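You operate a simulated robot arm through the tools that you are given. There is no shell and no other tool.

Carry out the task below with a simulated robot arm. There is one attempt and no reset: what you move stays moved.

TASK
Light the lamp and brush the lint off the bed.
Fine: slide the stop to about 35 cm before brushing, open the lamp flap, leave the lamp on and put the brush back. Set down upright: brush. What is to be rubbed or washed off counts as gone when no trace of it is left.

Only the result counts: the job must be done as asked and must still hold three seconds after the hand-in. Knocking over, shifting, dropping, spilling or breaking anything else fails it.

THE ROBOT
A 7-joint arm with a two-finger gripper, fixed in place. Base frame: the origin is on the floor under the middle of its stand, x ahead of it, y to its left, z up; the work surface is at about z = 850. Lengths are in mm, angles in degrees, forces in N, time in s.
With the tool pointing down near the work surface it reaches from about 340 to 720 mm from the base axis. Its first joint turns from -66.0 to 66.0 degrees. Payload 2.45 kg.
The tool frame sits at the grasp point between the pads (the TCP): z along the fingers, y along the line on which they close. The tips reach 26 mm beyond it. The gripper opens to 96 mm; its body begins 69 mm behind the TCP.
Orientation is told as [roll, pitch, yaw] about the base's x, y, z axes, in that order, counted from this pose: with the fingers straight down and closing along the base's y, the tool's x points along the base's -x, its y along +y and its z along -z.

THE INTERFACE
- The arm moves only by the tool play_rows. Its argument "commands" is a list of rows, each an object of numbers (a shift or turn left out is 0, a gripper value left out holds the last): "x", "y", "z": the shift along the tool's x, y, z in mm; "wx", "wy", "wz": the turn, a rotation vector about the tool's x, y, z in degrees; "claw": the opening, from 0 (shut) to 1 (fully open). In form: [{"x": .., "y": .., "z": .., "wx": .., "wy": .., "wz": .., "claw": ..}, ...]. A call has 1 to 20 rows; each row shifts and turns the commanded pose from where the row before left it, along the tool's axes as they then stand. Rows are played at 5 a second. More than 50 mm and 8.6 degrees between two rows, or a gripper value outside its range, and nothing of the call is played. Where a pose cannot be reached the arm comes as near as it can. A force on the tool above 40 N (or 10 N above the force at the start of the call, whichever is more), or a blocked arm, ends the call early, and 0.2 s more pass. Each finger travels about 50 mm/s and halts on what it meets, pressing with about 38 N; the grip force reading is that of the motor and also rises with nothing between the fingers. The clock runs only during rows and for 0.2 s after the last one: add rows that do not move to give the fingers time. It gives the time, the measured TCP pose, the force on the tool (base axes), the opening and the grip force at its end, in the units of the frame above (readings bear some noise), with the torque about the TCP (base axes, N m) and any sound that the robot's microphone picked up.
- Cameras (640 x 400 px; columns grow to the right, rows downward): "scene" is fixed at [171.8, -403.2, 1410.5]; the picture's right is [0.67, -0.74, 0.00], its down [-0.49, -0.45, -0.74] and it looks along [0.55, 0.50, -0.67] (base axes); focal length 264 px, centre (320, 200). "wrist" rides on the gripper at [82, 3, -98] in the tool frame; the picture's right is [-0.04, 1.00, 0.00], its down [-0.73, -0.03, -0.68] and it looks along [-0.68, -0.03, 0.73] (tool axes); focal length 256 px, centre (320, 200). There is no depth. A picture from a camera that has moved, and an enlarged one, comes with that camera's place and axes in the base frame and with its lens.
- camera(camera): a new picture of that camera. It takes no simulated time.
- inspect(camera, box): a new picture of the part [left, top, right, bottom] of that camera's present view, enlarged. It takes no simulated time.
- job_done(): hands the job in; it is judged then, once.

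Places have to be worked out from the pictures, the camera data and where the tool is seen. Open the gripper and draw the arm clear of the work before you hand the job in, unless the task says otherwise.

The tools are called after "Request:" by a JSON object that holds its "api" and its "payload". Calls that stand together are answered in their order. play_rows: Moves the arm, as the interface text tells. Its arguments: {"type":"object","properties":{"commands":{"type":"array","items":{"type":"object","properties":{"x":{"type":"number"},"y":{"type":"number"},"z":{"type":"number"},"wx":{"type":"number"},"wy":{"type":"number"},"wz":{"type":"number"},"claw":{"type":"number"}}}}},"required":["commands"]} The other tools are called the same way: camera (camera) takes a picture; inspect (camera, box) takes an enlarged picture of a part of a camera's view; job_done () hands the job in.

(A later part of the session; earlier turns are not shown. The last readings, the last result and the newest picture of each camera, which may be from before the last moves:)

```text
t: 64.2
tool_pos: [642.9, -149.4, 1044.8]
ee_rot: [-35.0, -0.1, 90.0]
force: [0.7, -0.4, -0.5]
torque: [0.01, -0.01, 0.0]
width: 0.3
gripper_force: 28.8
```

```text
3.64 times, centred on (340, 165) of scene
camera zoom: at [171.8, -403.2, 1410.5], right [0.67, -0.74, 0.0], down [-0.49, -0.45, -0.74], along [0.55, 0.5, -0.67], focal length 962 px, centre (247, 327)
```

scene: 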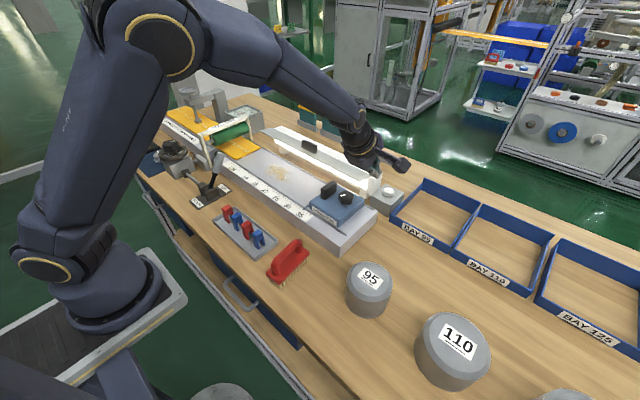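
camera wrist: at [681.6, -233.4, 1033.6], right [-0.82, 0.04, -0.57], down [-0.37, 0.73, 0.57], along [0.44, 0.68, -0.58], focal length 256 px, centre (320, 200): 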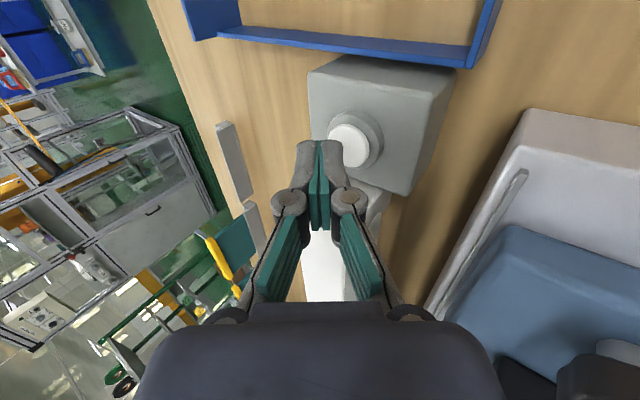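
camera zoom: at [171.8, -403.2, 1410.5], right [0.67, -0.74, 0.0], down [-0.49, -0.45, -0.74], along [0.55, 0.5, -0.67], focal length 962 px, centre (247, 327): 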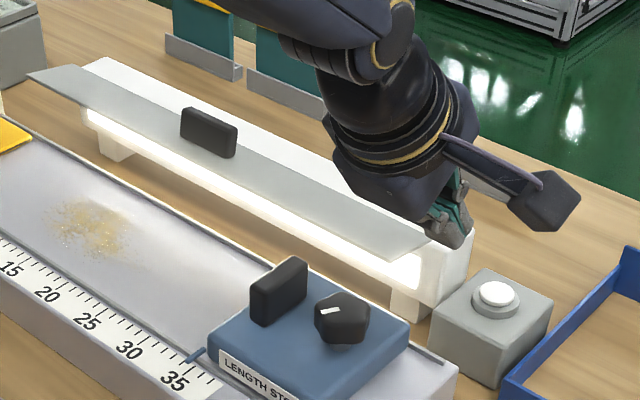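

The lamp stays lit and the flap stays open. Now I'll straighten the tool back to its default orientation and then go view the brush.

Request:
{"api": "play_rows", "payload": {"commands": [{"wx": -7}, {"wx": -7}, {"wx": -7}, {"wx": -7}, {"wx": -7}, {"z": -30}, {"wz": 8.5}, {"wz": 8.5}, {"wz": 8.5}, {"wz": 8.5}, {"wz": 8.5}, {"wz": 8.5}, {"wz": 8.5}, {"wz": 8.5}, {"wz": 8.5}, {"wz": 8.5}, {"wz": 5}, {}]}}

Request:
{"api": "play_rows", "payload": {"commands": [{"x": 45, "y": 8, "claw": 1}, {"x": 45, "y": 8}, {"x": 45, "y": 8}, {"x": 45, "y": 8}, {"x": 45, "y": 8}, {"x": 30, "y": 8}, {}]}}

Request:
{"api": "camera", "payload": {"camera": "wrist"}}

Request:
{"api": "inspect", "payload": {"camera": "scene", "box": [250, 225, 330, 295]}}

```text
t: 68.0
tool_pos: [642.5, -149.8, 1074.3]
ee_rot: [0.1, 0.0, 0.0]
force: [0.2, 0.3, 0.4]
torque: [-0.01, -0.01, -0.03]
width: 0.0
gripper_force: 29.0
```

```text
t: 69.6
tool_pos: [388.8, -100.5, 1071.7]
ee_rot: [0.1, 0.0, 0.1]
force: [0.9, -0.3, 0.7]
torque: [-0.02, -0.01, 0.01]
width: 95.9
gripper_force: 0.0
```

```text
taken
camera wrist: at [306.0, -96.5, 1171.4], right [0.04, 1.0, 0.0], down [0.73, -0.03, 0.68], along [0.68, -0.03, -0.73], focal length 256 px, centre (320, 200)
```

wrist: 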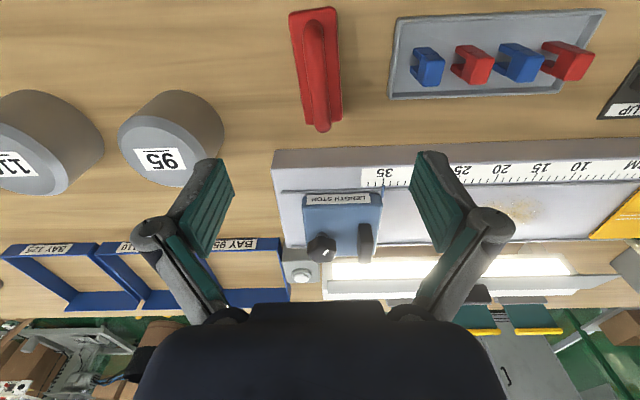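

```text
5.71 times, centred on (290, 260) of scene
camera zoom: at [171.8, -403.2, 1410.5], right [0.67, -0.74, 0.0], down [-0.49, -0.45, -0.74], along [0.55, 0.5, -0.67], focal length 1511 px, centre (491, -143)
```

zoom: 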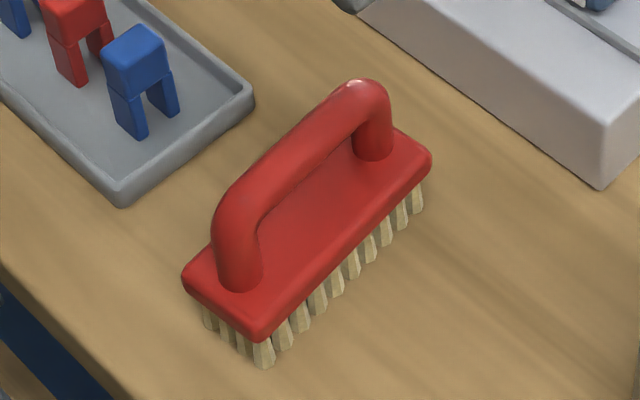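

The brush is in view, with its handle running mostly along base x. I'll zoom in to measure its position and yaw.

Request:
{"api": "inspect", "payload": {"camera": "wrist", "box": [260, 0, 380, 150]}}

```text
2.67 times, centred on (320, 75) of wrist
camera zoom: at [306.0, -96.5, 1171.4], right [0.04, 1.0, 0.0], down [0.73, -0.03, 0.68], along [0.68, -0.03, -0.73], focal length 683 px, centre (320, 533)
```

zoom: 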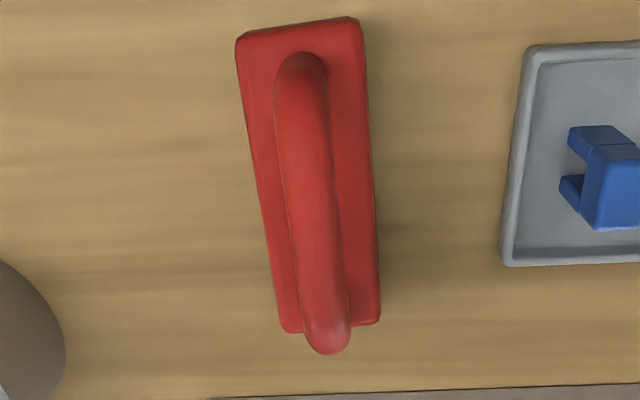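

Brush plate: about 108×42 mm, centre (393,-101), yaw about +4.6°, top z≈885; handle bar top z≈928, about 20 mm thick. Before grasping it I'll zoom the scene view onto the lint to learn its full extent.

Request:
{"api": "inspect", "payload": {"camera": "scene", "box": [240, 145, 320, 205]}}

Request:
{"api": "inspect", "payload": {"camera": "wrist", "box": [440, 160, 640, 270]}}

```text
6.67 times, centred on (280, 175) of scene
camera zoom: at [171.8, -403.2, 1410.5], right [0.67, -0.74, 0.0], down [-0.49, -0.45, -0.74], along [0.55, 0.5, -0.67], focal length 1763 px, centre (587, 367)
```

zoom: 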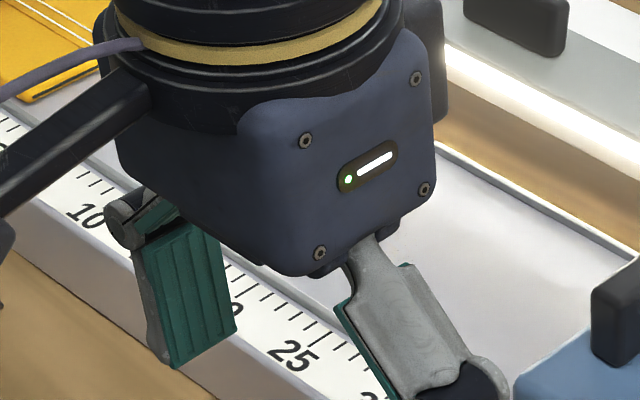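

```text
3.20 times, centred on (540, 215) of wrist
camera zoom: at [306.0, -96.5, 1171.4], right [0.04, 1.0, 0.0], down [0.73, -0.03, 0.68], along [0.68, -0.03, -0.73], focal length 819 px, centre (-384, 152)
```

zoom: 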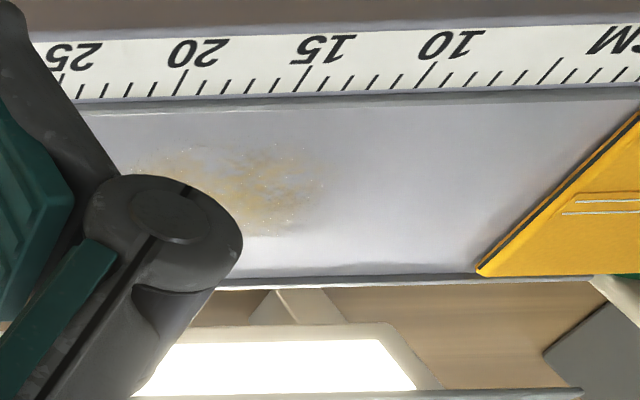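

I place the lint within x 560–633, y 100–220, and the free channel between rails at x≈540–660, so the 108 mm brush laid along x fits. Now I align the yaw to the handle (+4.6°) and lower partly toward the handle.

Request:
{"api": "play_rows", "payload": {"commands": [{"x": -3.5, "y": -0.5, "wz": -4.6, "claw": 0.65}, {"z": 40}, {"z": 40}, {"z": 25}, {}]}}

Request:
{"api": "camera", "payload": {"camera": "wrist"}}

Request:
{"api": "inspect", "payload": {"camera": "scene", "box": [240, 200, 340, 300]}}

```text
t: 70.8
tool_pos: [391.3, -100.4, 969.9]
ee_rot: [0.1, 0.1, 4.6]
force: [0.8, -0.8, -0.5]
torque: [0.0, 0.03, 0.01]
width: 62.5
gripper_force: 0.0
```

```text
taken
camera wrist: at [309.2, -104.2, 1068.8], right [-0.04, 1.0, 0.0], down [0.73, 0.03, 0.68], along [0.68, 0.03, -0.73], focal length 256 px, centre (320, 200)
```

wrist: 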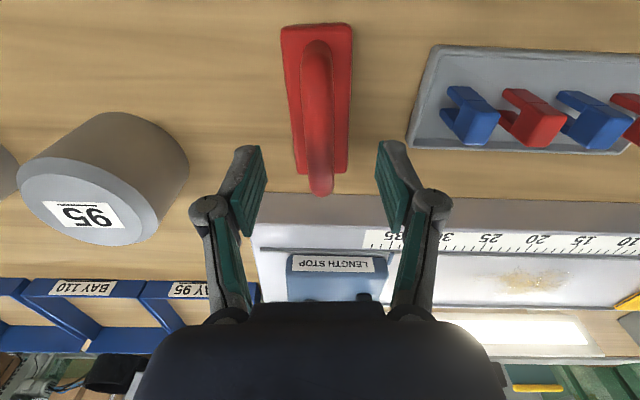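

```text
4.00 times, centred on (290, 250) of scene
camera zoom: at [171.8, -403.2, 1410.5], right [0.67, -0.74, 0.0], down [-0.49, -0.45, -0.74], along [0.55, 0.5, -0.67], focal length 1058 px, centre (440, 0)
```

zoom: 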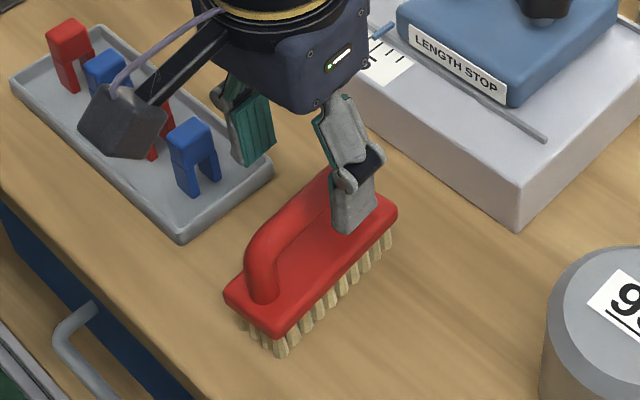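

Brush axis measured again: centre (392,-100), yaw 4.6°, matching the tool. I'll lower to z≈920 so the pads straddle the handle bar, then close.

Request:
{"api": "play_rows", "payload": {"commands": [{"z": 25}, {"z": 15}, {"z": 10}, {"claw": 0}, {}, {}, {}]}}

Request:
{"api": "camera", "payload": {"camera": "wrist"}}

Request:
{"api": "inspect", "payload": {"camera": "scene", "box": [240, 200, 340, 300]}}

```text
t: 72.4
tool_pos: [390.1, -100.9, 919.6]
ee_rot: [0.1, -0.1, 4.6]
force: [-0.2, 0.3, -0.6]
torque: [-0.02, 0.04, 0.03]
width: 15.7
gripper_force: 38.6
```

```text
taken
camera wrist: at [308.6, -104.6, 1018.3], right [-0.04, 1.0, 0.0], down [0.73, 0.03, 0.68], along [0.68, 0.03, -0.73], focal length 256 px, centre (320, 200)
```

wrist: 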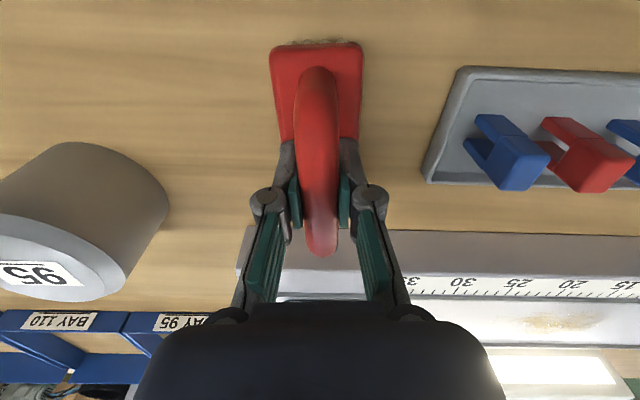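

```text
4.00 times, centred on (290, 250) of scene
camera zoom: at [171.8, -403.2, 1410.5], right [0.67, -0.74, 0.0], down [-0.49, -0.45, -0.74], along [0.55, 0.5, -0.67], focal length 1058 px, centre (440, 0)
```

zoom: 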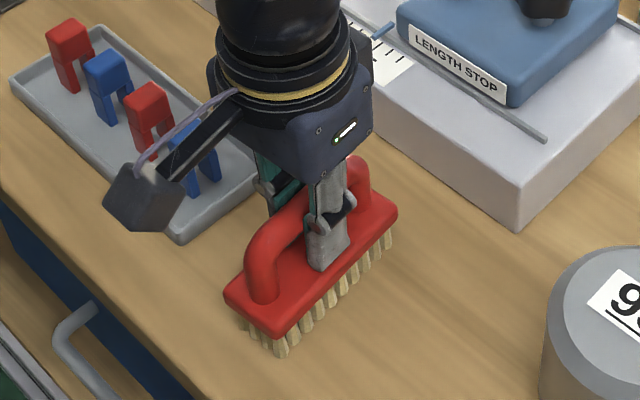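

The handle is gripped at 15.7 mm; I note the pick-up pose as (390.5,-100.7,919.6), yaw 4.6°. I'll lift straight up and check the brush.

Request:
{"api": "play_rows", "payload": {"commands": [{"z": -10}, {"z": -30}, {"z": -40}, {"z": -40}, {}]}}

Request:
{"api": "camera", "payload": {"camera": "wrist"}}

Request:
{"api": "inspect", "payload": {"camera": "scene", "box": [230, 140, 350, 290]}}

```text
t: 73.6
tool_pos: [391.6, -102.6, 1042.3]
ee_rot: [0.1, 0.0, 4.6]
force: [0.4, 0.5, -1.7]
torque: [0.01, 0.03, 0.0]
width: 15.3
gripper_force: 38.4
```

```text
taken
camera wrist: at [308.5, -105.9, 1140.8], right [-0.04, 1.0, 0.0], down [0.73, 0.03, 0.68], along [0.68, 0.03, -0.73], focal length 256 px, centre (320, 200)
```

wrist: 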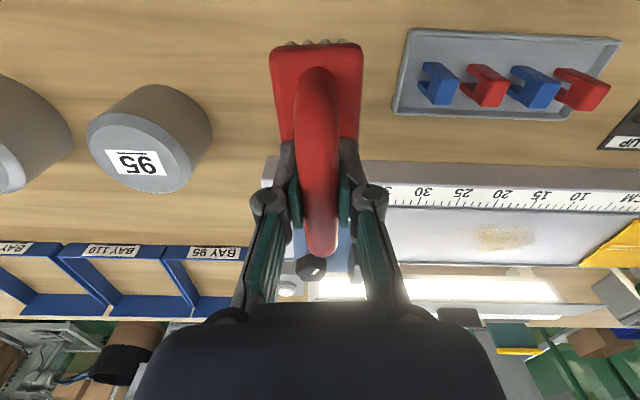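

```text
2.67 times, centred on (290, 215) of scene
camera zoom: at [171.8, -403.2, 1410.5], right [0.67, -0.74, 0.0], down [-0.49, -0.45, -0.74], along [0.55, 0.5, -0.67], focal length 705 px, centre (400, 160)
```

zoom: 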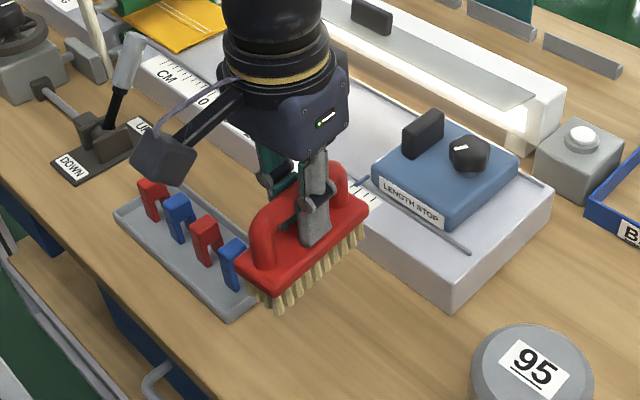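

The brush hangs straight in the grip. I'll turn the yaw back to 0 and carry it at z≈1045 to above the bed beside the lint at about (598, 75).

Request:
{"api": "play_rows", "payload": {"commands": [{"wz": 4.6, "z": -4}, {"x": -40, "y": 28}, {"x": -40, "y": 28}, {"x": -40, "y": 28}, {"x": -40, "y": 28}, {"x": -30, "y": 30}, {"x": -17, "y": 36}, {}]}}

Request:
{"api": "camera", "payload": {"camera": "wrist"}}

Request:
{"api": "inspect", "payload": {"camera": "scene", "box": [220, 100, 360, 220]}}

```text
t: 75.4
tool_pos: [596.3, 73.6, 1043.3]
ee_rot: [0.1, -0.1, -0.1]
force: [1.0, -0.1, -0.7]
torque: [-0.01, -0.01, 0.0]
width: 15.5
gripper_force: 38.2
```

```text
taken
camera wrist: at [514.6, 77.6, 1142.4], right [0.04, 1.0, 0.0], down [0.73, -0.03, 0.68], along [0.68, -0.03, -0.73], focal length 256 px, centre (320, 200)
```

wrist: 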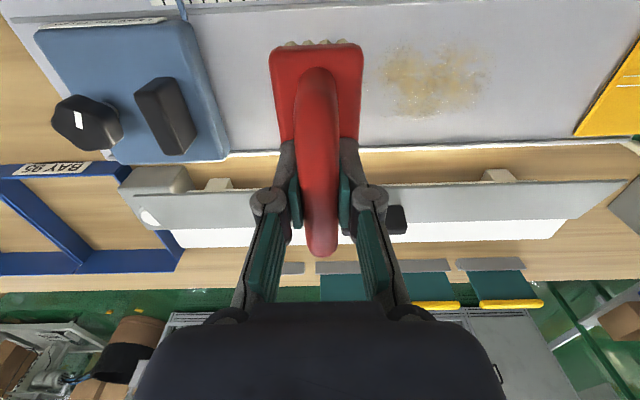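

```text
3.33 times, centred on (290, 160) of scene
camera zoom: at [171.8, -403.1, 1410.5], right [0.67, -0.74, 0.0], down [-0.49, -0.45, -0.74], along [0.55, 0.5, -0.67], focal length 882 px, centre (420, 333)
```

zoom: 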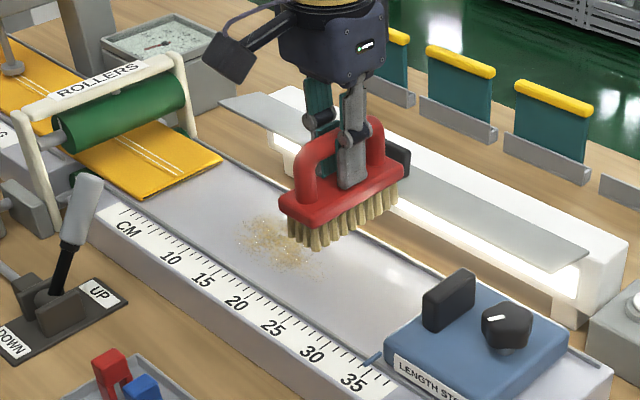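

The lint spans about y 100–228, x 564–627; the brush (x 546–654) is just beside it at y≈74. I'll lower to just above the bed and then in 1 mm steps until I feel light contact.

Request:
{"api": "play_rows", "payload": {"commands": [{"x": -1.5, "z": 25}, {"z": 25}, {"z": 13}, {"z": 2}, {"z": 1}, {}]}}

Request:
{"api": "camera", "payload": {"camera": "wrist"}}

Request:
{"api": "inspect", "payload": {"camera": "scene", "box": [240, 110, 340, 210]}}

```text
t: 76.8
tool_pos: [599.5, 75.4, 977.7]
ee_rot: [0.1, -0.1, 0.0]
force: [0.9, 0.7, -1.4]
torque: [0.0, 0.01, -0.01]
width: 15.2
gripper_force: 38.4
```

```text
taken
camera wrist: at [517.1, 79.0, 1077.0], right [0.04, 1.0, 0.0], down [0.73, -0.03, 0.68], along [0.68, -0.03, -0.73], focal length 256 px, centre (320, 200)
```

wrist: 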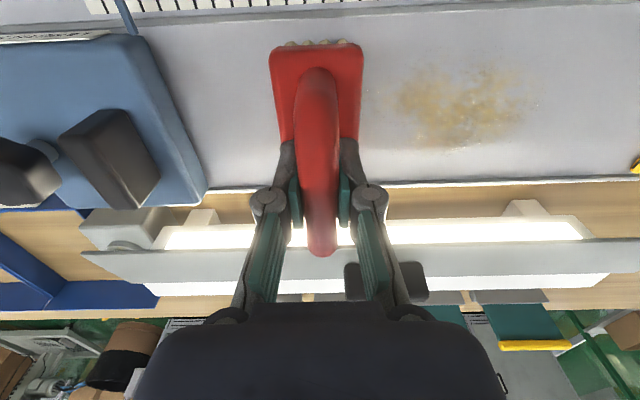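

```text
4.00 times, centred on (290, 160) of scene
camera zoom: at [171.8, -403.2, 1410.5], right [0.67, -0.74, 0.0], down [-0.49, -0.45, -0.74], along [0.55, 0.5, -0.67], focal length 1058 px, centre (440, 360)
```

zoom: 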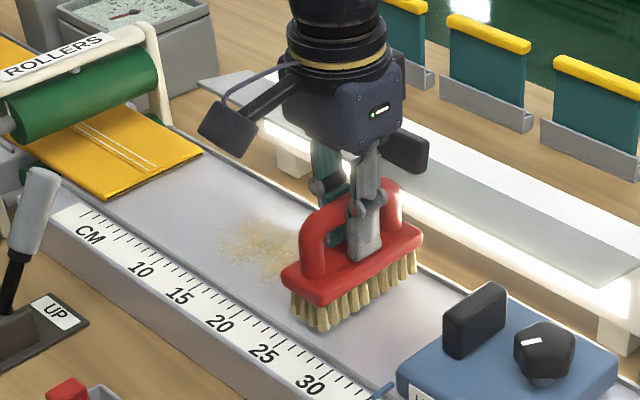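

No contact force yet at z=977.7. I'll lower 1 mm at a time.

Request:
{"api": "play_rows", "payload": {"commands": [{"z": 1}, {"z": 1}, {"z": 1}, {}]}}

Request:
{"api": "inspect", "payload": {"camera": "scene", "box": [280, 155, 350, 205]}}

```text
t: 77.8
tool_pos: [600.4, 74.5, 975.7]
ee_rot: [0.0, 0.0, 0.0]
force: [-0.3, 0.4, -0.7]
torque: [-0.01, 0.04, 0.0]
width: 15.2
gripper_force: 38.1
```

```text
8.00 times, centred on (315, 180) of scene
camera zoom: at [171.8, -403.2, 1410.5], right [0.67, -0.74, 0.0], down [-0.49, -0.45, -0.74], along [0.55, 0.5, -0.67], focal length 2116 px, centre (360, 360)
```

zoom: 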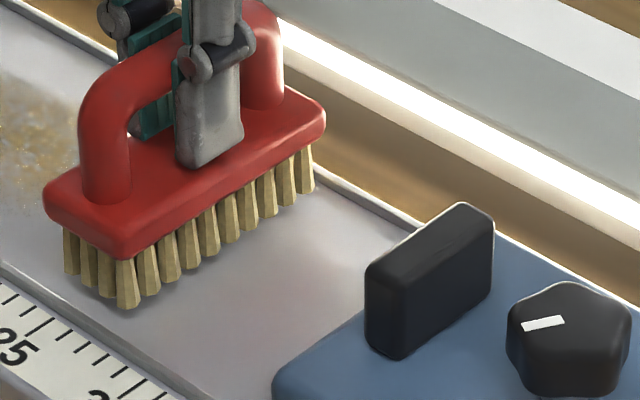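

Still about 1–2 mm above the bed. A few more 1 mm steps.

Request:
{"api": "play_rows", "payload": {"commands": [{"z": 1}, {"z": 1}, {}]}}

Request:
{"api": "play_rows", "payload": {"commands": [{"z": 1}, {}]}}

Request:
{"api": "inspect", "payload": {"camera": "scene", "box": [280, 155, 350, 205]}}

```text
t: 78.6
tool_pos: [598.8, 74.6, 972.4]
ee_rot: [0.1, 0.0, 0.0]
force: [0.0, 0.4, -0.9]
torque: [0.0, -0.03, 0.02]
width: 15.1
gripper_force: 38.4
```

```text
t: 79.2
tool_pos: [598.1, 76.8, 971.9]
ee_rot: [0.0, 0.0, 0.0]
force: [-0.7, 0.0, -1.3]
torque: [0.0, 0.01, 0.0]
width: 15.4
gripper_force: 37.5
```

```text
8.00 times, centred on (315, 180) of scene
camera zoom: at [171.8, -403.2, 1410.5], right [0.67, -0.74, 0.0], down [-0.49, -0.45, -0.74], along [0.55, 0.5, -0.67], focal length 2116 px, centre (360, 360)
```

zoom: 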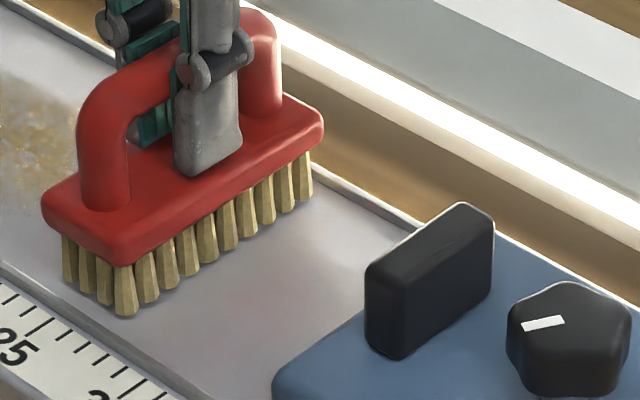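

No contact yet; the channel floor is a little lower than the ruler. I continue lowering 1 mm per row, pausing to read the force.

Request:
{"api": "play_rows", "payload": {"commands": [{"z": 1}, {"z": 1}, {}]}}

Request:
{"api": "play_rows", "payload": {"commands": [{"z": 1}, {"z": 1}, {}]}}

Request:
{"api": "inspect", "payload": {"camera": "scene", "box": [280, 155, 350, 205]}}

```text
t: 80.0
tool_pos: [599.8, 75.6, 969.7]
ee_rot: [0.2, 0.0, 0.0]
force: [-0.8, 0.6, 1.1]
torque: [0.0, 0.02, -0.03]
width: 15.4
gripper_force: 38.4
```

```text
t: 80.8
tool_pos: [600.4, 76.1, 969.2]
ee_rot: [0.1, -0.1, -0.1]
force: [-7.0, 1.1, 22.2]
torque: [0.01, 0.59, -0.02]
width: 15.3
gripper_force: 38.0
```

```text
8.00 times, centred on (315, 180) of scene
camera zoom: at [171.2, -403.2, 1410.5], right [0.67, -0.74, 0.0], down [-0.49, -0.45, -0.74], along [0.55, 0.5, -0.67], focal length 2116 px, centre (360, 360)
```

zoom: 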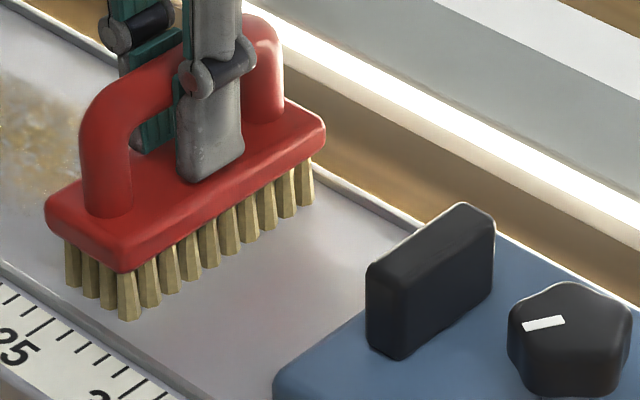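

Contact: 22 N at z≈969, so the bed floor is at z≈900. I'll ease up 1 mm for a light press and sweep a first 80 mm in +y.

Request:
{"api": "play_rows", "payload": {"commands": [{"z": -0.8}, {"y": 6}, {"y": 8}, {"y": 8}, {"y": 8}, {"y": 8}, {"y": 8}, {"y": 8}, {"y": 8}, {"y": 8}, {"y": 8}, {}]}}

Request:
{"api": "camera", "payload": {"camera": "wrist"}}

Request:
{"api": "inspect", "payload": {"camera": "scene", "box": [230, 120, 330, 200]}}

```text
t: 83.4
tool_pos: [599.3, 153.4, 966.9]
ee_rot: [0.1, -0.2, 0.0]
force: [2.1, -3.6, 19.0]
torque: [0.08, -0.27, 0.0]
width: 19.0
gripper_force: 37.8
```

```text
taken
camera wrist: at [517.1, 156.7, 1066.6], right [0.04, 1.0, 0.0], down [0.73, -0.03, 0.68], along [0.68, -0.03, -0.73], focal length 256 px, centre (320, 200)
```

wrist: 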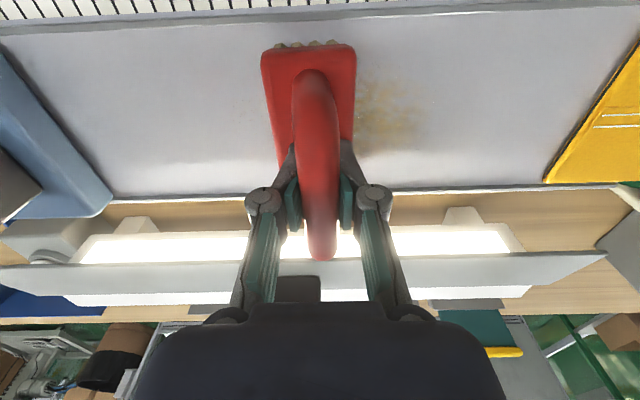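

```text
5.00 times, centred on (280, 160) of scene
camera zoom: at [171.5, -403.4, 1410.4], right [0.67, -0.74, 0.0], down [-0.49, -0.45, -0.74], along [0.55, 0.5, -0.67], focal length 1322 px, centre (520, 400)
```

zoom: 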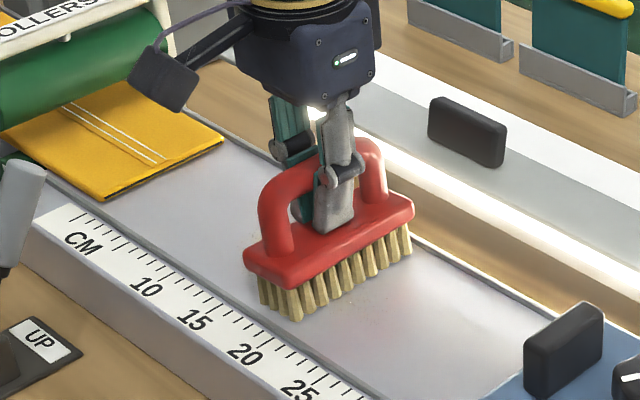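

The lint behind the brush is gone. The press is a bit firm (19 N) and the brush lags slightly in the grip, so I'll ease up 1.5 mm and continue the sweep.

Request:
{"api": "play_rows", "payload": {"commands": [{"z": -1.5}, {"y": 6}, {"y": 8}, {"y": 8}, {"y": 8}, {"y": 8}, {"y": 8}, {"y": 8}, {"y": 8}, {"y": 8}, {"y": 8}, {"y": 8}, {}]}}

Request:
{"api": "camera", "payload": {"camera": "wrist"}}

Request:
{"api": "inspect", "payload": {"camera": "scene", "box": [210, 100, 330, 210]}}

```text
t: 86.2
tool_pos: [599.1, 239.2, 972.8]
ee_rot: [0.0, 0.0, -0.1]
force: [0.3, -0.6, -1.3]
torque: [0.02, 0.0, 0.03]
width: 17.6
gripper_force: 38.1
```

```text
taken
camera wrist: at [517.2, 242.6, 1071.2], right [0.04, 1.0, 0.0], down [0.73, -0.03, 0.68], along [0.68, -0.03, -0.73], focal length 256 px, centre (320, 200)
```

wrist: 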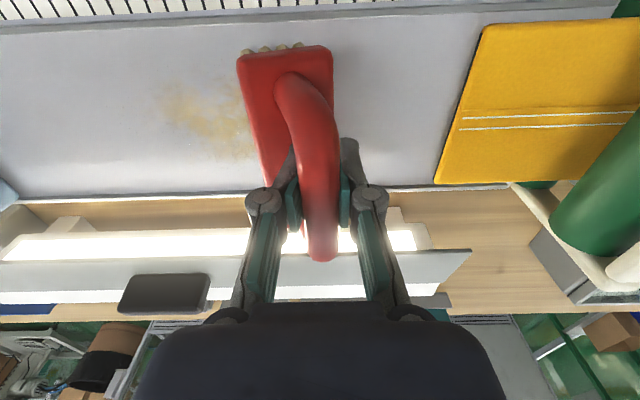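

```text
3.64 times, centred on (270, 155) of scene
camera zoom: at [171.8, -403.1, 1410.5], right [0.67, -0.74, 0.0], down [-0.49, -0.45, -0.74], along [0.55, 0.5, -0.67], focal length 962 px, centre (502, 364)
```

zoom: 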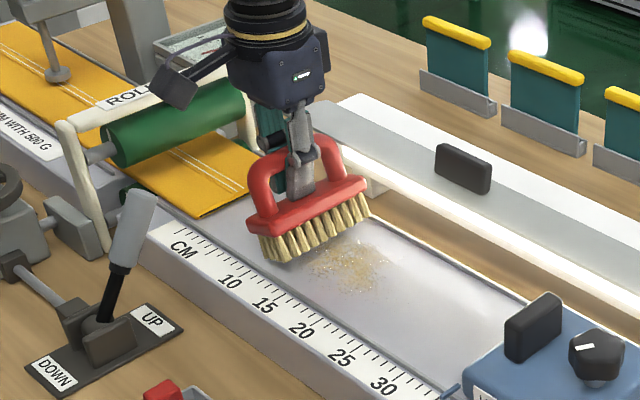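

The second half lost contact (force ~0), so lint remains at y≈134–190. I'll lower here until light contact returns and sweep back in -y.

Request:
{"api": "play_rows", "payload": {"commands": [{"z": 1}, {"z": 1}, {}]}}

Request:
{"api": "play_rows", "payload": {"commands": [{"z": 0.7}, {}]}}

```text
t: 87.0
tool_pos: [599.4, 237.9, 969.1]
ee_rot: [0.1, 0.0, 0.0]
force: [-0.3, -0.3, -1.3]
torque: [0.02, 0.03, 0.02]
width: 17.5
gripper_force: 38.2
```

```text
t: 87.6
tool_pos: [599.5, 239.4, 967.5]
ee_rot: [0.0, 0.0, 0.1]
force: [-0.3, -0.1, 4.0]
torque: [-0.07, 0.24, 0.05]
width: 17.8
gripper_force: 38.5
```

Light contact (4 N). I'll add 0.5 mm and sweep in -y, watching the force part-way.

Request:
{"api": "play_rows", "payload": {"commands": [{"z": 0.5}, {"y": -6}, {"y": -7}, {"y": -7}, {"y": -7}, {"y": -7}, {"y": -7}, {}]}}

Request:
{"api": "camera", "payload": {"camera": "wrist"}}

```text
t: 89.4
tool_pos: [598.0, 199.4, 967.1]
ee_rot: [0.2, 0.1, 0.0]
force: [-0.4, 1.4, 0.6]
torque: [0.08, 0.13, -0.04]
width: 20.3
gripper_force: 38.1
```

```text
taken
camera wrist: at [516.2, 202.2, 1065.8], right [0.04, 1.0, 0.0], down [0.73, -0.03, 0.68], along [0.68, -0.03, -0.73], focal length 256 px, centre (320, 200)
```

wrist: 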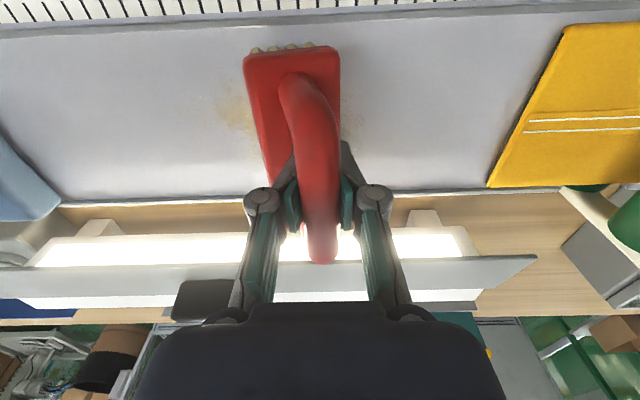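

The brush has yawed about 10° in the grip because its near end touches first (torque shows contact toward the robot side). I'll pitch the tool by +1° to even the contact, press a little, and read the force and torque.

Request:
{"api": "play_rows", "payload": {"commands": [{"wy": 1.0}, {"z": 0.7}, {}]}}

```text
t: 90.2
tool_pos: [598.5, 199.3, 967.5]
ee_rot: [0.1, 0.9, -0.1]
force: [-3.9, -2.9, 11.8]
torque: [-0.13, -0.43, -0.12]
width: 19.6
gripper_force: 38.2
```

The torque shows the contact moved to the far end, so the original pitch was about right. I'll undo most of that and look closely at how the brush sits in the grip.

Request:
{"api": "play_rows", "payload": {"commands": [{"z": -0.7, "wy": -0.8}, {}]}}

Request:
{"api": "inspect", "payload": {"camera": "wrist", "box": [200, 20, 440, 280]}}

Request:
{"api": "inspect", "payload": {"camera": "scene", "box": [250, 120, 330, 190]}}

```text
t: 90.8
tool_pos: [598.1, 199.8, 966.4]
ee_rot: [0.1, 0.2, 0.1]
force: [-1.3, -0.1, 3.3]
torque: [0.02, -0.15, -0.04]
width: 19.8
gripper_force: 38.0
```

```text
1.54 times, centred on (320, 150) of wrist
camera zoom: at [516.8, 202.5, 1066.2], right [0.04, 1.0, 0.0], down [0.74, -0.03, 0.68], along [0.68, -0.03, -0.74], focal length 394 px, centre (320, 277)
```

zoom: 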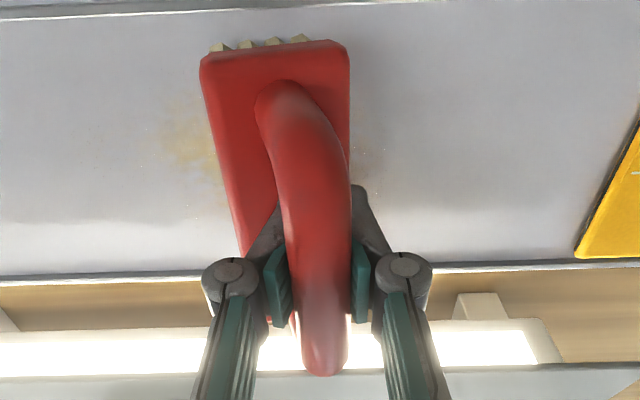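

```text
5.71 times, centred on (290, 155) of scene
camera zoom: at [171.7, -403.2, 1410.5], right [0.67, -0.74, 0.0], down [-0.49, -0.45, -0.74], along [0.55, 0.5, -0.67], focal length 1511 px, centre (491, 457)
```

zoom: 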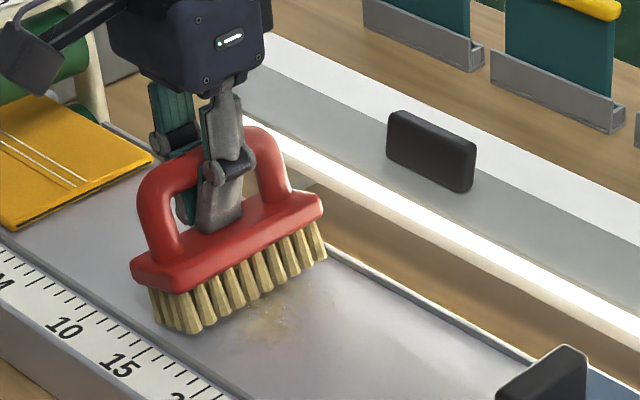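

The brush has rolled about 15° around the handle bar (bristles lagging toward -y). Sweeping in -y will straighten it, so I'll do that with slight extra lowering as it comes upright.

Request:
{"api": "play_rows", "payload": {"commands": [{"z": 0.6}, {"y": -6}, {"y": -6, "z": 0.3}, {"y": -6, "z": 0.3}, {"y": -6}, {}]}}

Request:
{"api": "inspect", "payload": {"camera": "wrist", "box": [140, 20, 440, 280]}}

Request:
{"api": "inspect", "payload": {"camera": "scene", "box": [250, 120, 330, 190]}}

```text
t: 92.2
tool_pos: [600.0, 173.7, 965.7]
ee_rot: [0.1, 0.2, 0.0]
force: [0.3, 0.6, 0.9]
torque: [0.01, -0.18, 0.01]
width: 21.2
gripper_force: 38.0
```

```text
1.54 times, centred on (290, 150) of wrist
camera zoom: at [517.4, 178.7, 1064.9], right [0.04, 1.0, 0.0], down [0.74, -0.03, 0.68], along [0.68, -0.03, -0.74], focal length 394 px, centre (366, 277)
```

zoom: 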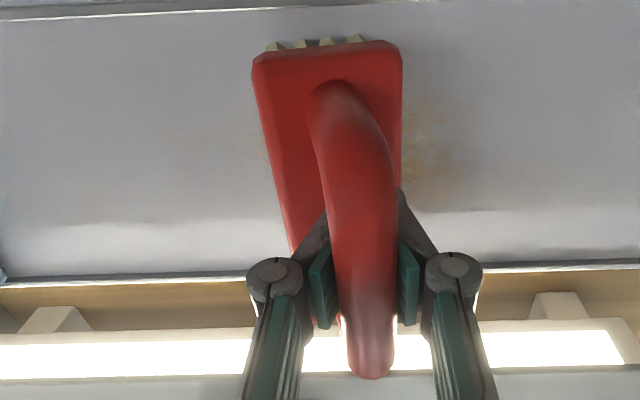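

```text
5.71 times, centred on (290, 155) of scene
camera zoom: at [171.8, -403.2, 1410.5], right [0.67, -0.74, 0.0], down [-0.49, -0.45, -0.74], along [0.55, 0.5, -0.67], focal length 1511 px, centre (491, 457)
```

zoom: 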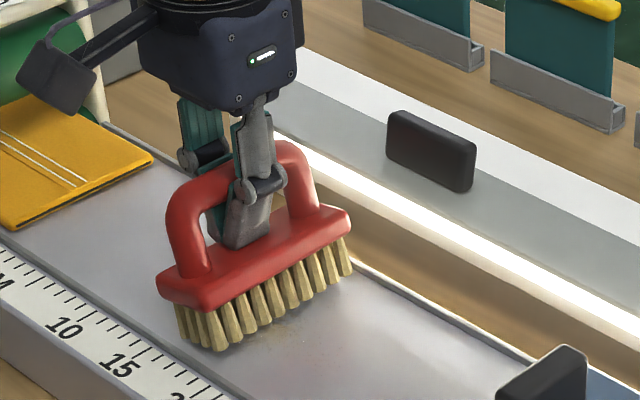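

The brush keeps rolling about the handle bar because I hold it only by the bar. I'll set it down here on the bed, open the gripper to let it sit flat, then regrasp lower so the fingertips brace against the brush's plate.

Request:
{"api": "play_rows", "payload": {"commands": [{"z": 0.5}, {"claw": 0.3}, {}, {"claw": 0.45}, {}, {}]}}

Request:
{"api": "inspect", "payload": {"camera": "wrist", "box": [140, 20, 440, 280]}}

Request:
{"api": "inspect", "payload": {"camera": "scene", "box": [250, 120, 330, 190]}}

```text
t: 93.6
tool_pos: [599.4, 176.0, 964.7]
ee_rot: [0.1, 0.3, 0.0]
force: [-0.7, 0.4, 2.2]
torque: [0.01, 0.02, -0.01]
width: 45.8
gripper_force: 0.4
```

```text
1.54 times, centred on (290, 150) of wrist
camera zoom: at [517.3, 179.3, 1064.3], right [0.04, 1.0, 0.0], down [0.74, -0.03, 0.68], along [0.68, -0.03, -0.74], focal length 394 px, centre (366, 277)
```

zoom: 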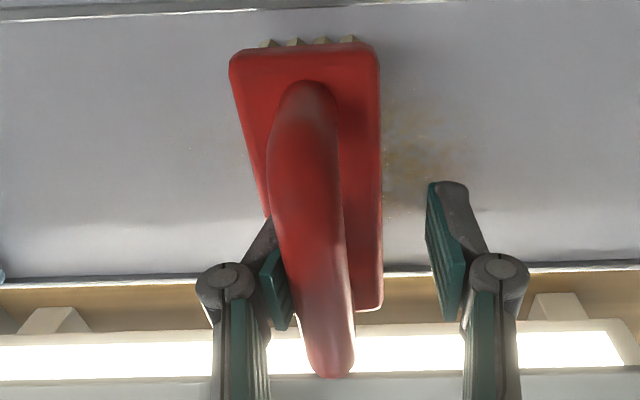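

```text
5.71 times, centred on (290, 155) of scene
camera zoom: at [171.7, -403.2, 1410.5], right [0.67, -0.74, 0.0], down [-0.49, -0.45, -0.74], along [0.55, 0.5, -0.67], focal length 1511 px, centre (491, 457)
```

zoom: 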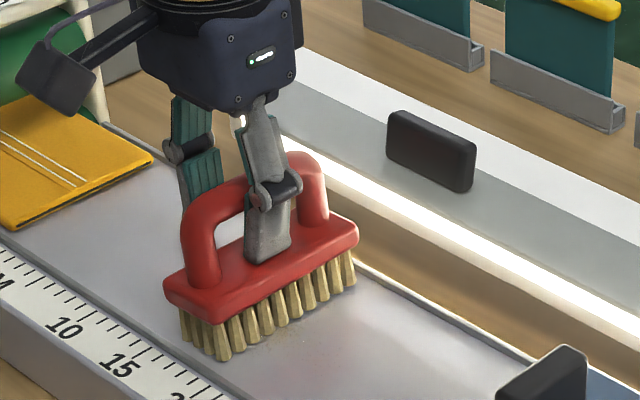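

The brush now stands upright on the bed, centred about (604,160). I'll centre the gripper on it, lower until the tips nearly touch the plate, and check the force.

Request:
{"api": "play_rows", "payload": {"commands": [{"x": -2, "y": -8}, {"x": -2, "y": -8}, {"z": 1.5}, {"z": 1}, {}]}}

Request:
{"api": "inspect", "payload": {"camera": "wrist", "box": [140, 20, 440, 280]}}

```text
t: 94.8
tool_pos: [603.7, 159.4, 962.6]
ee_rot: [-0.1, 0.1, 0.0]
force: [-1.5, -2.8, 10.3]
torque: [-0.33, 0.03, -0.04]
width: 48.2
gripper_force: 3.0
```

```text
1.54 times, centred on (290, 150) of wrist
camera zoom: at [521.9, 161.5, 1062.3], right [0.04, 1.0, 0.0], down [0.73, -0.03, 0.68], along [0.68, -0.03, -0.74], focal length 394 px, centre (366, 277)
```

zoom: 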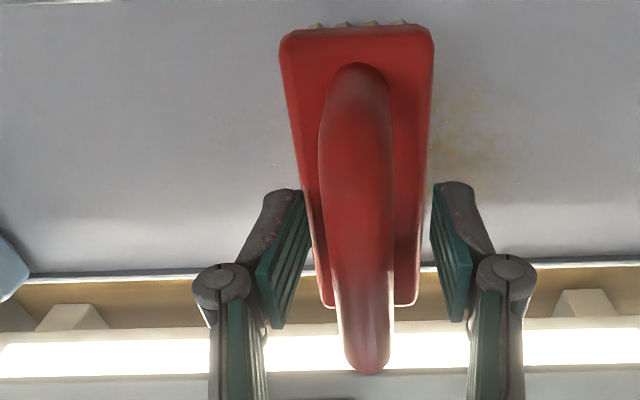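

A fingertip touches the plate's edge (10 N). I'll raise 1.2 mm and close on the handle bar so the tips brace just over the plate.

Request:
{"api": "play_rows", "payload": {"commands": [{"z": -1.2, "y": -1}, {"claw": 0}, {}, {}, {}]}}

Request:
{"api": "inspect", "payload": {"camera": "wrist", "box": [140, 20, 440, 280]}}

Request:
{"api": "inspect", "payload": {"camera": "scene", "box": [250, 120, 330, 190]}}

```text
t: 96.0
tool_pos: [604.6, 157.0, 966.8]
ee_rot: [0.2, -0.2, 0.0]
force: [4.7, -0.3, 29.9]
torque: [-0.14, 0.01, 0.1]
width: 15.4
gripper_force: 37.9
```

```text
1.54 times, centred on (290, 150) of wrist
camera zoom: at [522.6, 160.8, 1064.7], right [0.04, 1.0, 0.0], down [0.73, -0.03, 0.68], along [0.68, -0.02, -0.73], focal length 394 px, centre (366, 277)
```

zoom: 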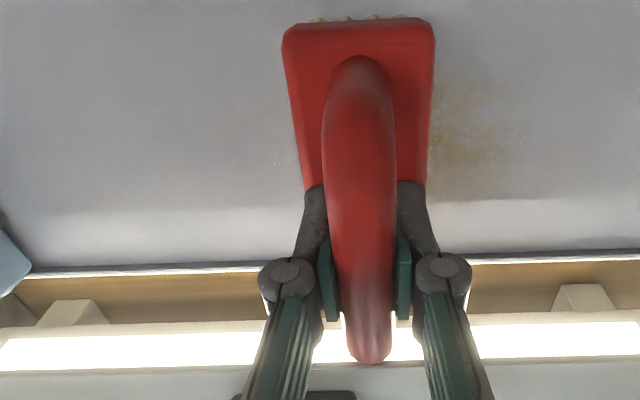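

```text
5.71 times, centred on (290, 155) of scene
camera zoom: at [171.3, -403.3, 1410.5], right [0.67, -0.74, 0.0], down [-0.49, -0.45, -0.74], along [0.55, 0.5, -0.67], focal length 1511 px, centre (491, 457)
```

zoom: 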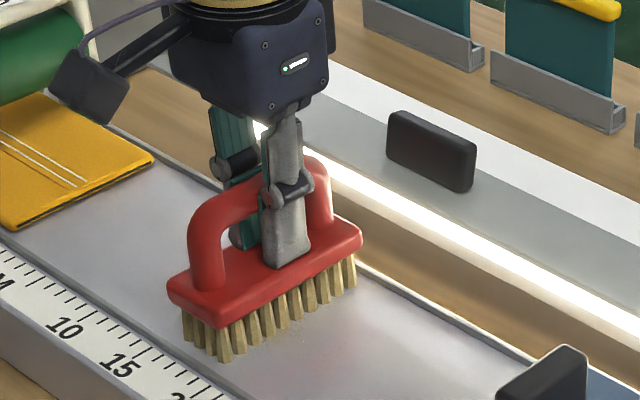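

The brush is gripped with the tips braced on the plate (30 N pressing). I'll ease up about 1.6 mm and sweep +y over the remaining patch at y≈185–215.

Request:
{"api": "play_rows", "payload": {"commands": [{"z": -1.6}, {}]}}

```text
t: 96.6
tool_pos: [603.1, 157.6, 965.2]
ee_rot: [0.1, 0.0, 0.0]
force: [7.5, 0.6, 18.9]
torque: [0.0, -1.3, 0.0]
width: 15.5
gripper_force: 37.9
```

Contact force 19 N biased to the far end. I'll trim the pitch by -0.5° and raise 0.5 mm, then check.

Request:
{"api": "play_rows", "payload": {"commands": [{"z": -0.5, "wy": -0.5}, {}]}}

```text
t: 97.2
tool_pos: [601.5, 157.1, 966.4]
ee_rot: [0.0, -0.1, 0.0]
force: [3.6, -0.9, 15.8]
torque: [0.0, 0.65, 0.01]
width: 15.3
gripper_force: 37.8
```

Now it leans to the near end; half that correction back, and begin the sweep in +y.

Request:
{"api": "play_rows", "payload": {"commands": [{"z": -0.3, "wy": 0.25}, {"y": 5}, {"y": 7}, {"y": 7}, {"y": 7}, {}]}}

Request:
{"api": "inspect", "payload": {"camera": "wrist", "box": [140, 20, 440, 280]}}

```text
t: 98.6
tool_pos: [602.7, 185.6, 966.1]
ee_rot: [0.1, 0.1, 0.0]
force: [0.3, -0.3, -0.1]
torque: [0.01, 0.0, 0.04]
width: 15.2
gripper_force: 38.1
```

```text
1.54 times, centred on (290, 150) of wrist
camera zoom: at [520.9, 187.8, 1065.6], right [0.04, 1.0, 0.0], down [0.73, -0.03, 0.68], along [0.68, -0.03, -0.73], focal length 394 px, centre (366, 277)
```

zoom: 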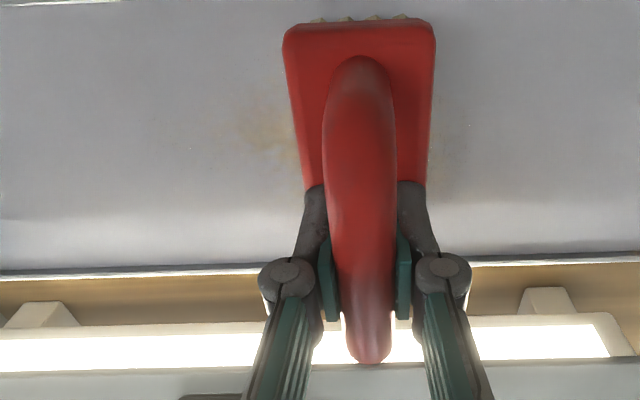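

The brush now stays upright, but contact was lost again (force ~0). I'll lower in 0.5 mm steps to regain about 6–10 N.

Request:
{"api": "play_rows", "payload": {"commands": [{"z": 0.6}, {}]}}

Request:
{"api": "play_rows", "payload": {"commands": [{"z": 0.5}, {}]}}

```text
t: 99.2
tool_pos: [603.4, 182.9, 965.3]
ee_rot: [0.1, -0.1, -0.1]
force: [1.0, -0.7, -0.3]
torque: [0.01, 0.05, 0.01]
width: 15.2
gripper_force: 38.4
```

```text
t: 99.8
tool_pos: [603.0, 183.5, 965.2]
ee_rot: [0.1, -0.2, 0.0]
force: [-3.7, 0.1, 9.9]
torque: [-0.05, 0.54, -0.01]
width: 15.2
gripper_force: 37.7
```

About 10 N now. I'll add 0.3 mm and sweep +y toward 225.

Request:
{"api": "play_rows", "payload": {"commands": [{"z": 0.3}, {"y": 6}, {"y": 7}, {"y": 7}, {"y": 7}, {"y": 7}, {"y": 7}, {}]}}

Request:
{"api": "inspect", "payload": {"camera": "wrist", "box": [100, 20, 440, 280]}}

```text
t: 101.6
tool_pos: [602.4, 224.0, 967.1]
ee_rot: [0.0, -0.1, 0.0]
force: [0.3, -3.6, 10.9]
torque: [-0.04, -0.08, -0.01]
width: 15.1
gripper_force: 38.1
```

```text
1.54 times, centred on (270, 150) of wrist
camera zoom: at [520.3, 227.9, 1064.9], right [0.04, 1.0, 0.0], down [0.73, -0.03, 0.68], along [0.68, -0.03, -0.73], focal length 394 px, centre (397, 277)
```

zoom: 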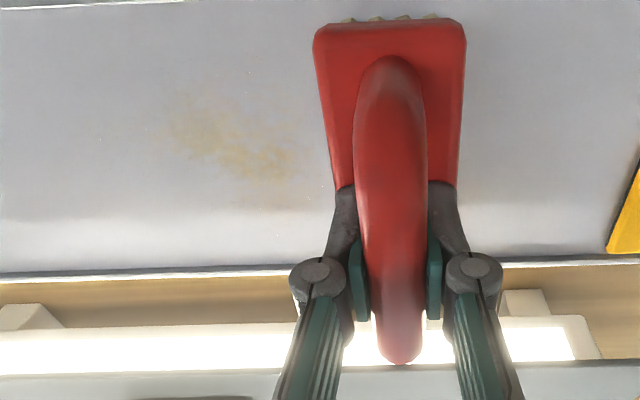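

Brush is upright with a steady 11 N, and the +y side is clean. Remaining lint is at y≈130–180; I'll go on to y≈238, then sweep back in -y.

Request:
{"api": "play_rows", "payload": {"commands": [{"y": 7}, {"y": 7}, {}, {"y": -6}, {"y": -7}, {"y": -7}, {"y": -7}, {"y": -7}, {"y": -7}, {"y": -7}, {}]}}

Request:
{"api": "inspect", "payload": {"camera": "wrist", "box": [100, 20, 440, 280]}}

```text
t: 104.0
tool_pos: [604.0, 190.3, 966.5]
ee_rot: [0.2, -0.3, 0.1]
force: [0.4, 9.7, 27.5]
torque: [0.08, 0.26, -0.09]
width: 15.4
gripper_force: 37.8
```

```text
1.54 times, centred on (270, 150) of wrist
camera zoom: at [521.2, 194.4, 1064.5], right [0.04, 1.0, 0.0], down [0.73, -0.03, 0.68], along [0.68, -0.02, -0.73], focal length 394 px, centre (397, 277)
```

zoom: 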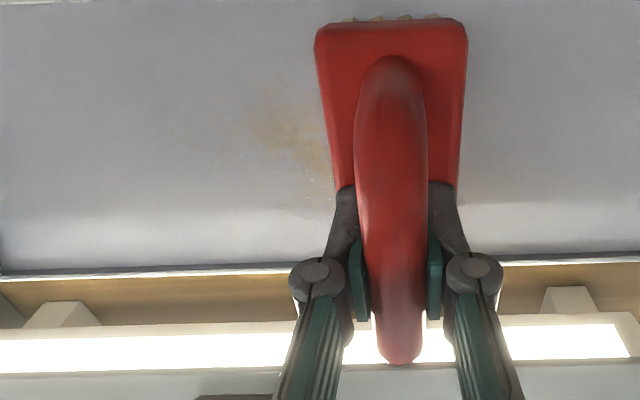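

Contact is firm here (27 N), so I ease up 0.8 mm and continue in -y over the remaining lint.

Request:
{"api": "play_rows", "payload": {"commands": [{"z": -0.8}, {"y": -6}, {"y": -6}, {"y": -6}, {"y": -6}, {"y": -6}, {}]}}

Request:
{"api": "inspect", "payload": {"camera": "wrist", "box": [100, 20, 540, 280]}}

```text
t: 105.6
tool_pos: [602.9, 160.3, 966.5]
ee_rot: [0.0, 0.1, 0.0]
force: [-1.6, 2.2, 7.0]
torque: [0.0, -0.31, 0.07]
width: 15.0
gripper_force: 37.6
```

```text
1.45 times, centred on (320, 150) of wrist
camera zoom: at [520.7, 164.5, 1065.0], right [0.04, 1.0, 0.0], down [0.73, -0.03, 0.68], along [0.68, -0.03, -0.73], focal length 372 px, centre (320, 273)
```

zoom: 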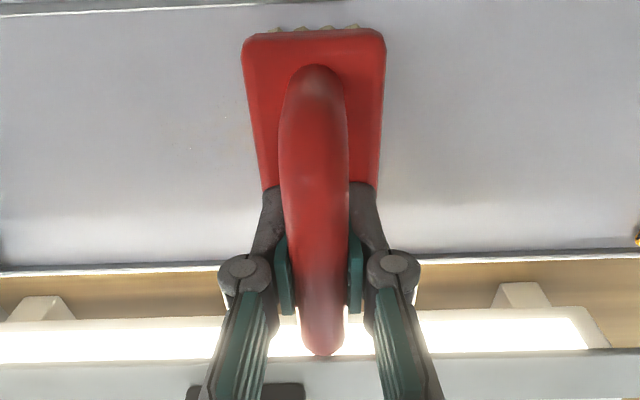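

The swept side looks clean; a few faint specks remain on the -y side. I'll continue -y with 0.3 mm more press.

Request:
{"api": "play_rows", "payload": {"commands": [{"z": 0.3}, {"y": -6}, {"y": -6}, {"y": -6}, {"y": -6}, {"y": -6}, {}]}}

Request:
{"api": "play_rows", "payload": {"commands": [{"y": -6}, {"y": -6}, {"y": -6}, {"y": -6}, {"y": -6}, {"y": -6}, {}]}}

Request:
{"api": "inspect", "payload": {"camera": "wrist", "box": [100, 20, 540, 280]}}

Request:
{"api": "inspect", "payload": {"camera": "scene", "box": [230, 120, 330, 200]}}

```text
t: 107.2
tool_pos: [604.1, 132.2, 965.6]
ee_rot: [0.1, -0.2, 0.1]
force: [0.3, 7.6, 21.8]
torque: [0.12, 0.15, -0.05]
width: 15.7
gripper_force: 37.6
```

```text
t: 108.8
tool_pos: [603.9, 96.5, 965.1]
ee_rot: [0.3, -0.2, 0.0]
force: [-0.1, 11.1, 31.3]
torque: [0.09, 0.4, -0.1]
width: 15.7
gripper_force: 38.2
```

```text
1.45 times, centred on (320, 150) of wrist
camera zoom: at [520.8, 100.0, 1064.5], right [0.04, 1.0, 0.0], down [0.73, -0.03, 0.68], along [0.68, -0.02, -0.73], focal length 372 px, centre (320, 273)
```

zoom: 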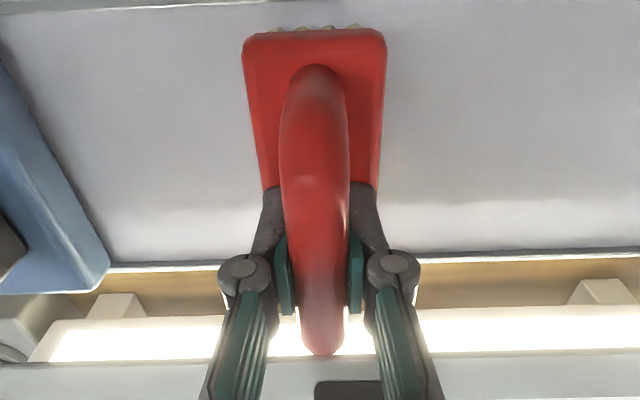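

```text
5.00 times, centred on (280, 160) of scene
camera zoom: at [171.2, -403.0, 1410.6], right [0.67, -0.74, 0.0], down [-0.49, -0.45, -0.74], along [0.55, 0.5, -0.67], focal length 1322 px, centre (520, 400)
```

zoom: 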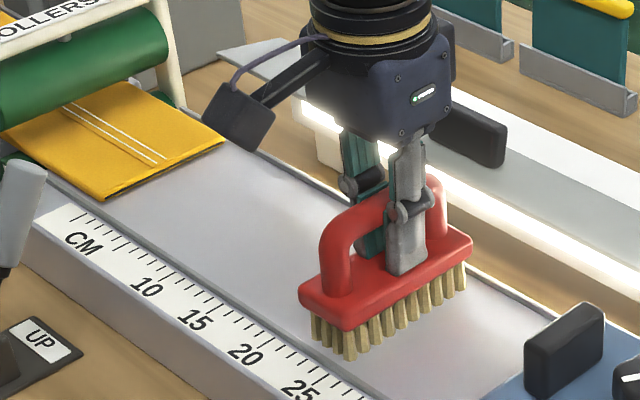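

The bed looks clean behind the brush. For certainty I'll ease up to a moderate press and make one more full pass in +y.

Request:
{"api": "play_rows", "payload": {"commands": [{"z": -1.0, "x": 3}, {"y": 6}, {"y": 7}, {"y": 7}, {"y": 7}, {"y": 7}, {"y": 7}, {}]}}

Request:
{"api": "play_rows", "payload": {"commands": [{"z": 0.3, "y": 4}, {"y": 7}, {"y": 7}, {"y": 7}, {"y": 7}, {"y": 7}, {}]}}

```text
t: 110.6
tool_pos: [600.5, 136.5, 966.0]
ee_rot: [0.0, 0.0, 0.0]
force: [-2.1, -6.3, 17.9]
torque: [-0.18, -0.04, -0.04]
width: 15.6
gripper_force: 38.5
```

```text
t: 112.2
tool_pos: [600.1, 174.7, 967.5]
ee_rot: [0.0, 0.1, 0.0]
force: [0.0, 0.2, -0.6]
torque: [0.02, 0.02, -0.01]
width: 15.4
gripper_force: 37.9
```

Contact is lost again around y≈175; I lower 0.9 mm, and finish this pass with contact.

Request:
{"api": "play_rows", "payload": {"commands": [{"y": -14}, {"z": 0.9}, {}]}}

Request:
{"api": "play_rows", "payload": {"commands": [{"y": 6}, {"y": 7}, {"y": 7}, {"y": 7}, {"y": 7}, {"y": 7}, {}]}}

Request:
{"api": "play_rows", "payload": {"commands": [{"y": 7}, {"y": 7}, {"y": 7}, {"y": 7}, {"y": 7}, {}]}}

Request:
{"api": "inspect", "payload": {"camera": "wrist", "box": [0, 20, 440, 280]}}

```text
t: 113.0
tool_pos: [601.5, 161.8, 965.7]
ee_rot: [0.1, -0.1, 0.0]
force: [0.6, 1.6, 7.8]
torque: [0.08, 0.43, -0.13]
width: 15.4
gripper_force: 38.1
```

```text
t: 114.6
tool_pos: [601.6, 201.8, 965.6]
ee_rot: [0.1, -0.2, -0.1]
force: [0.7, -4.6, 19.7]
torque: [-0.04, -0.27, -0.03]
width: 15.6
gripper_force: 37.8
```

```text
t: 116.0
tool_pos: [599.8, 237.8, 965.7]
ee_rot: [0.1, 0.0, 0.0]
force: [-1.3, -4.3, 14.5]
torque: [-0.01, -0.13, 0.0]
width: 15.7
gripper_force: 38.2
```

```text
1.45 times, centred on (220, 150) of wrist
camera zoom: at [517.6, 241.7, 1064.8], right [0.04, 1.0, 0.0], down [0.73, -0.03, 0.68], along [0.68, -0.03, -0.73], focal length 372 px, centre (466, 273)
```

zoom: 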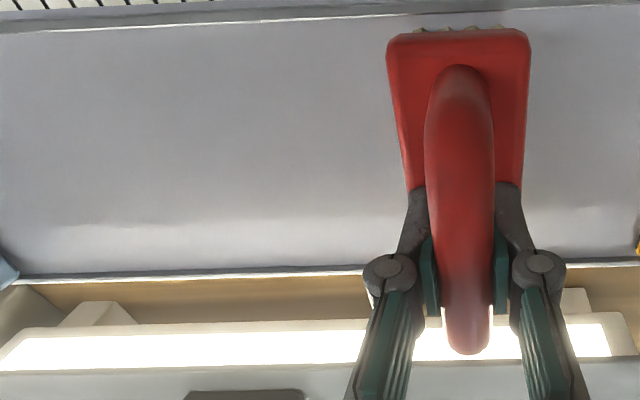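

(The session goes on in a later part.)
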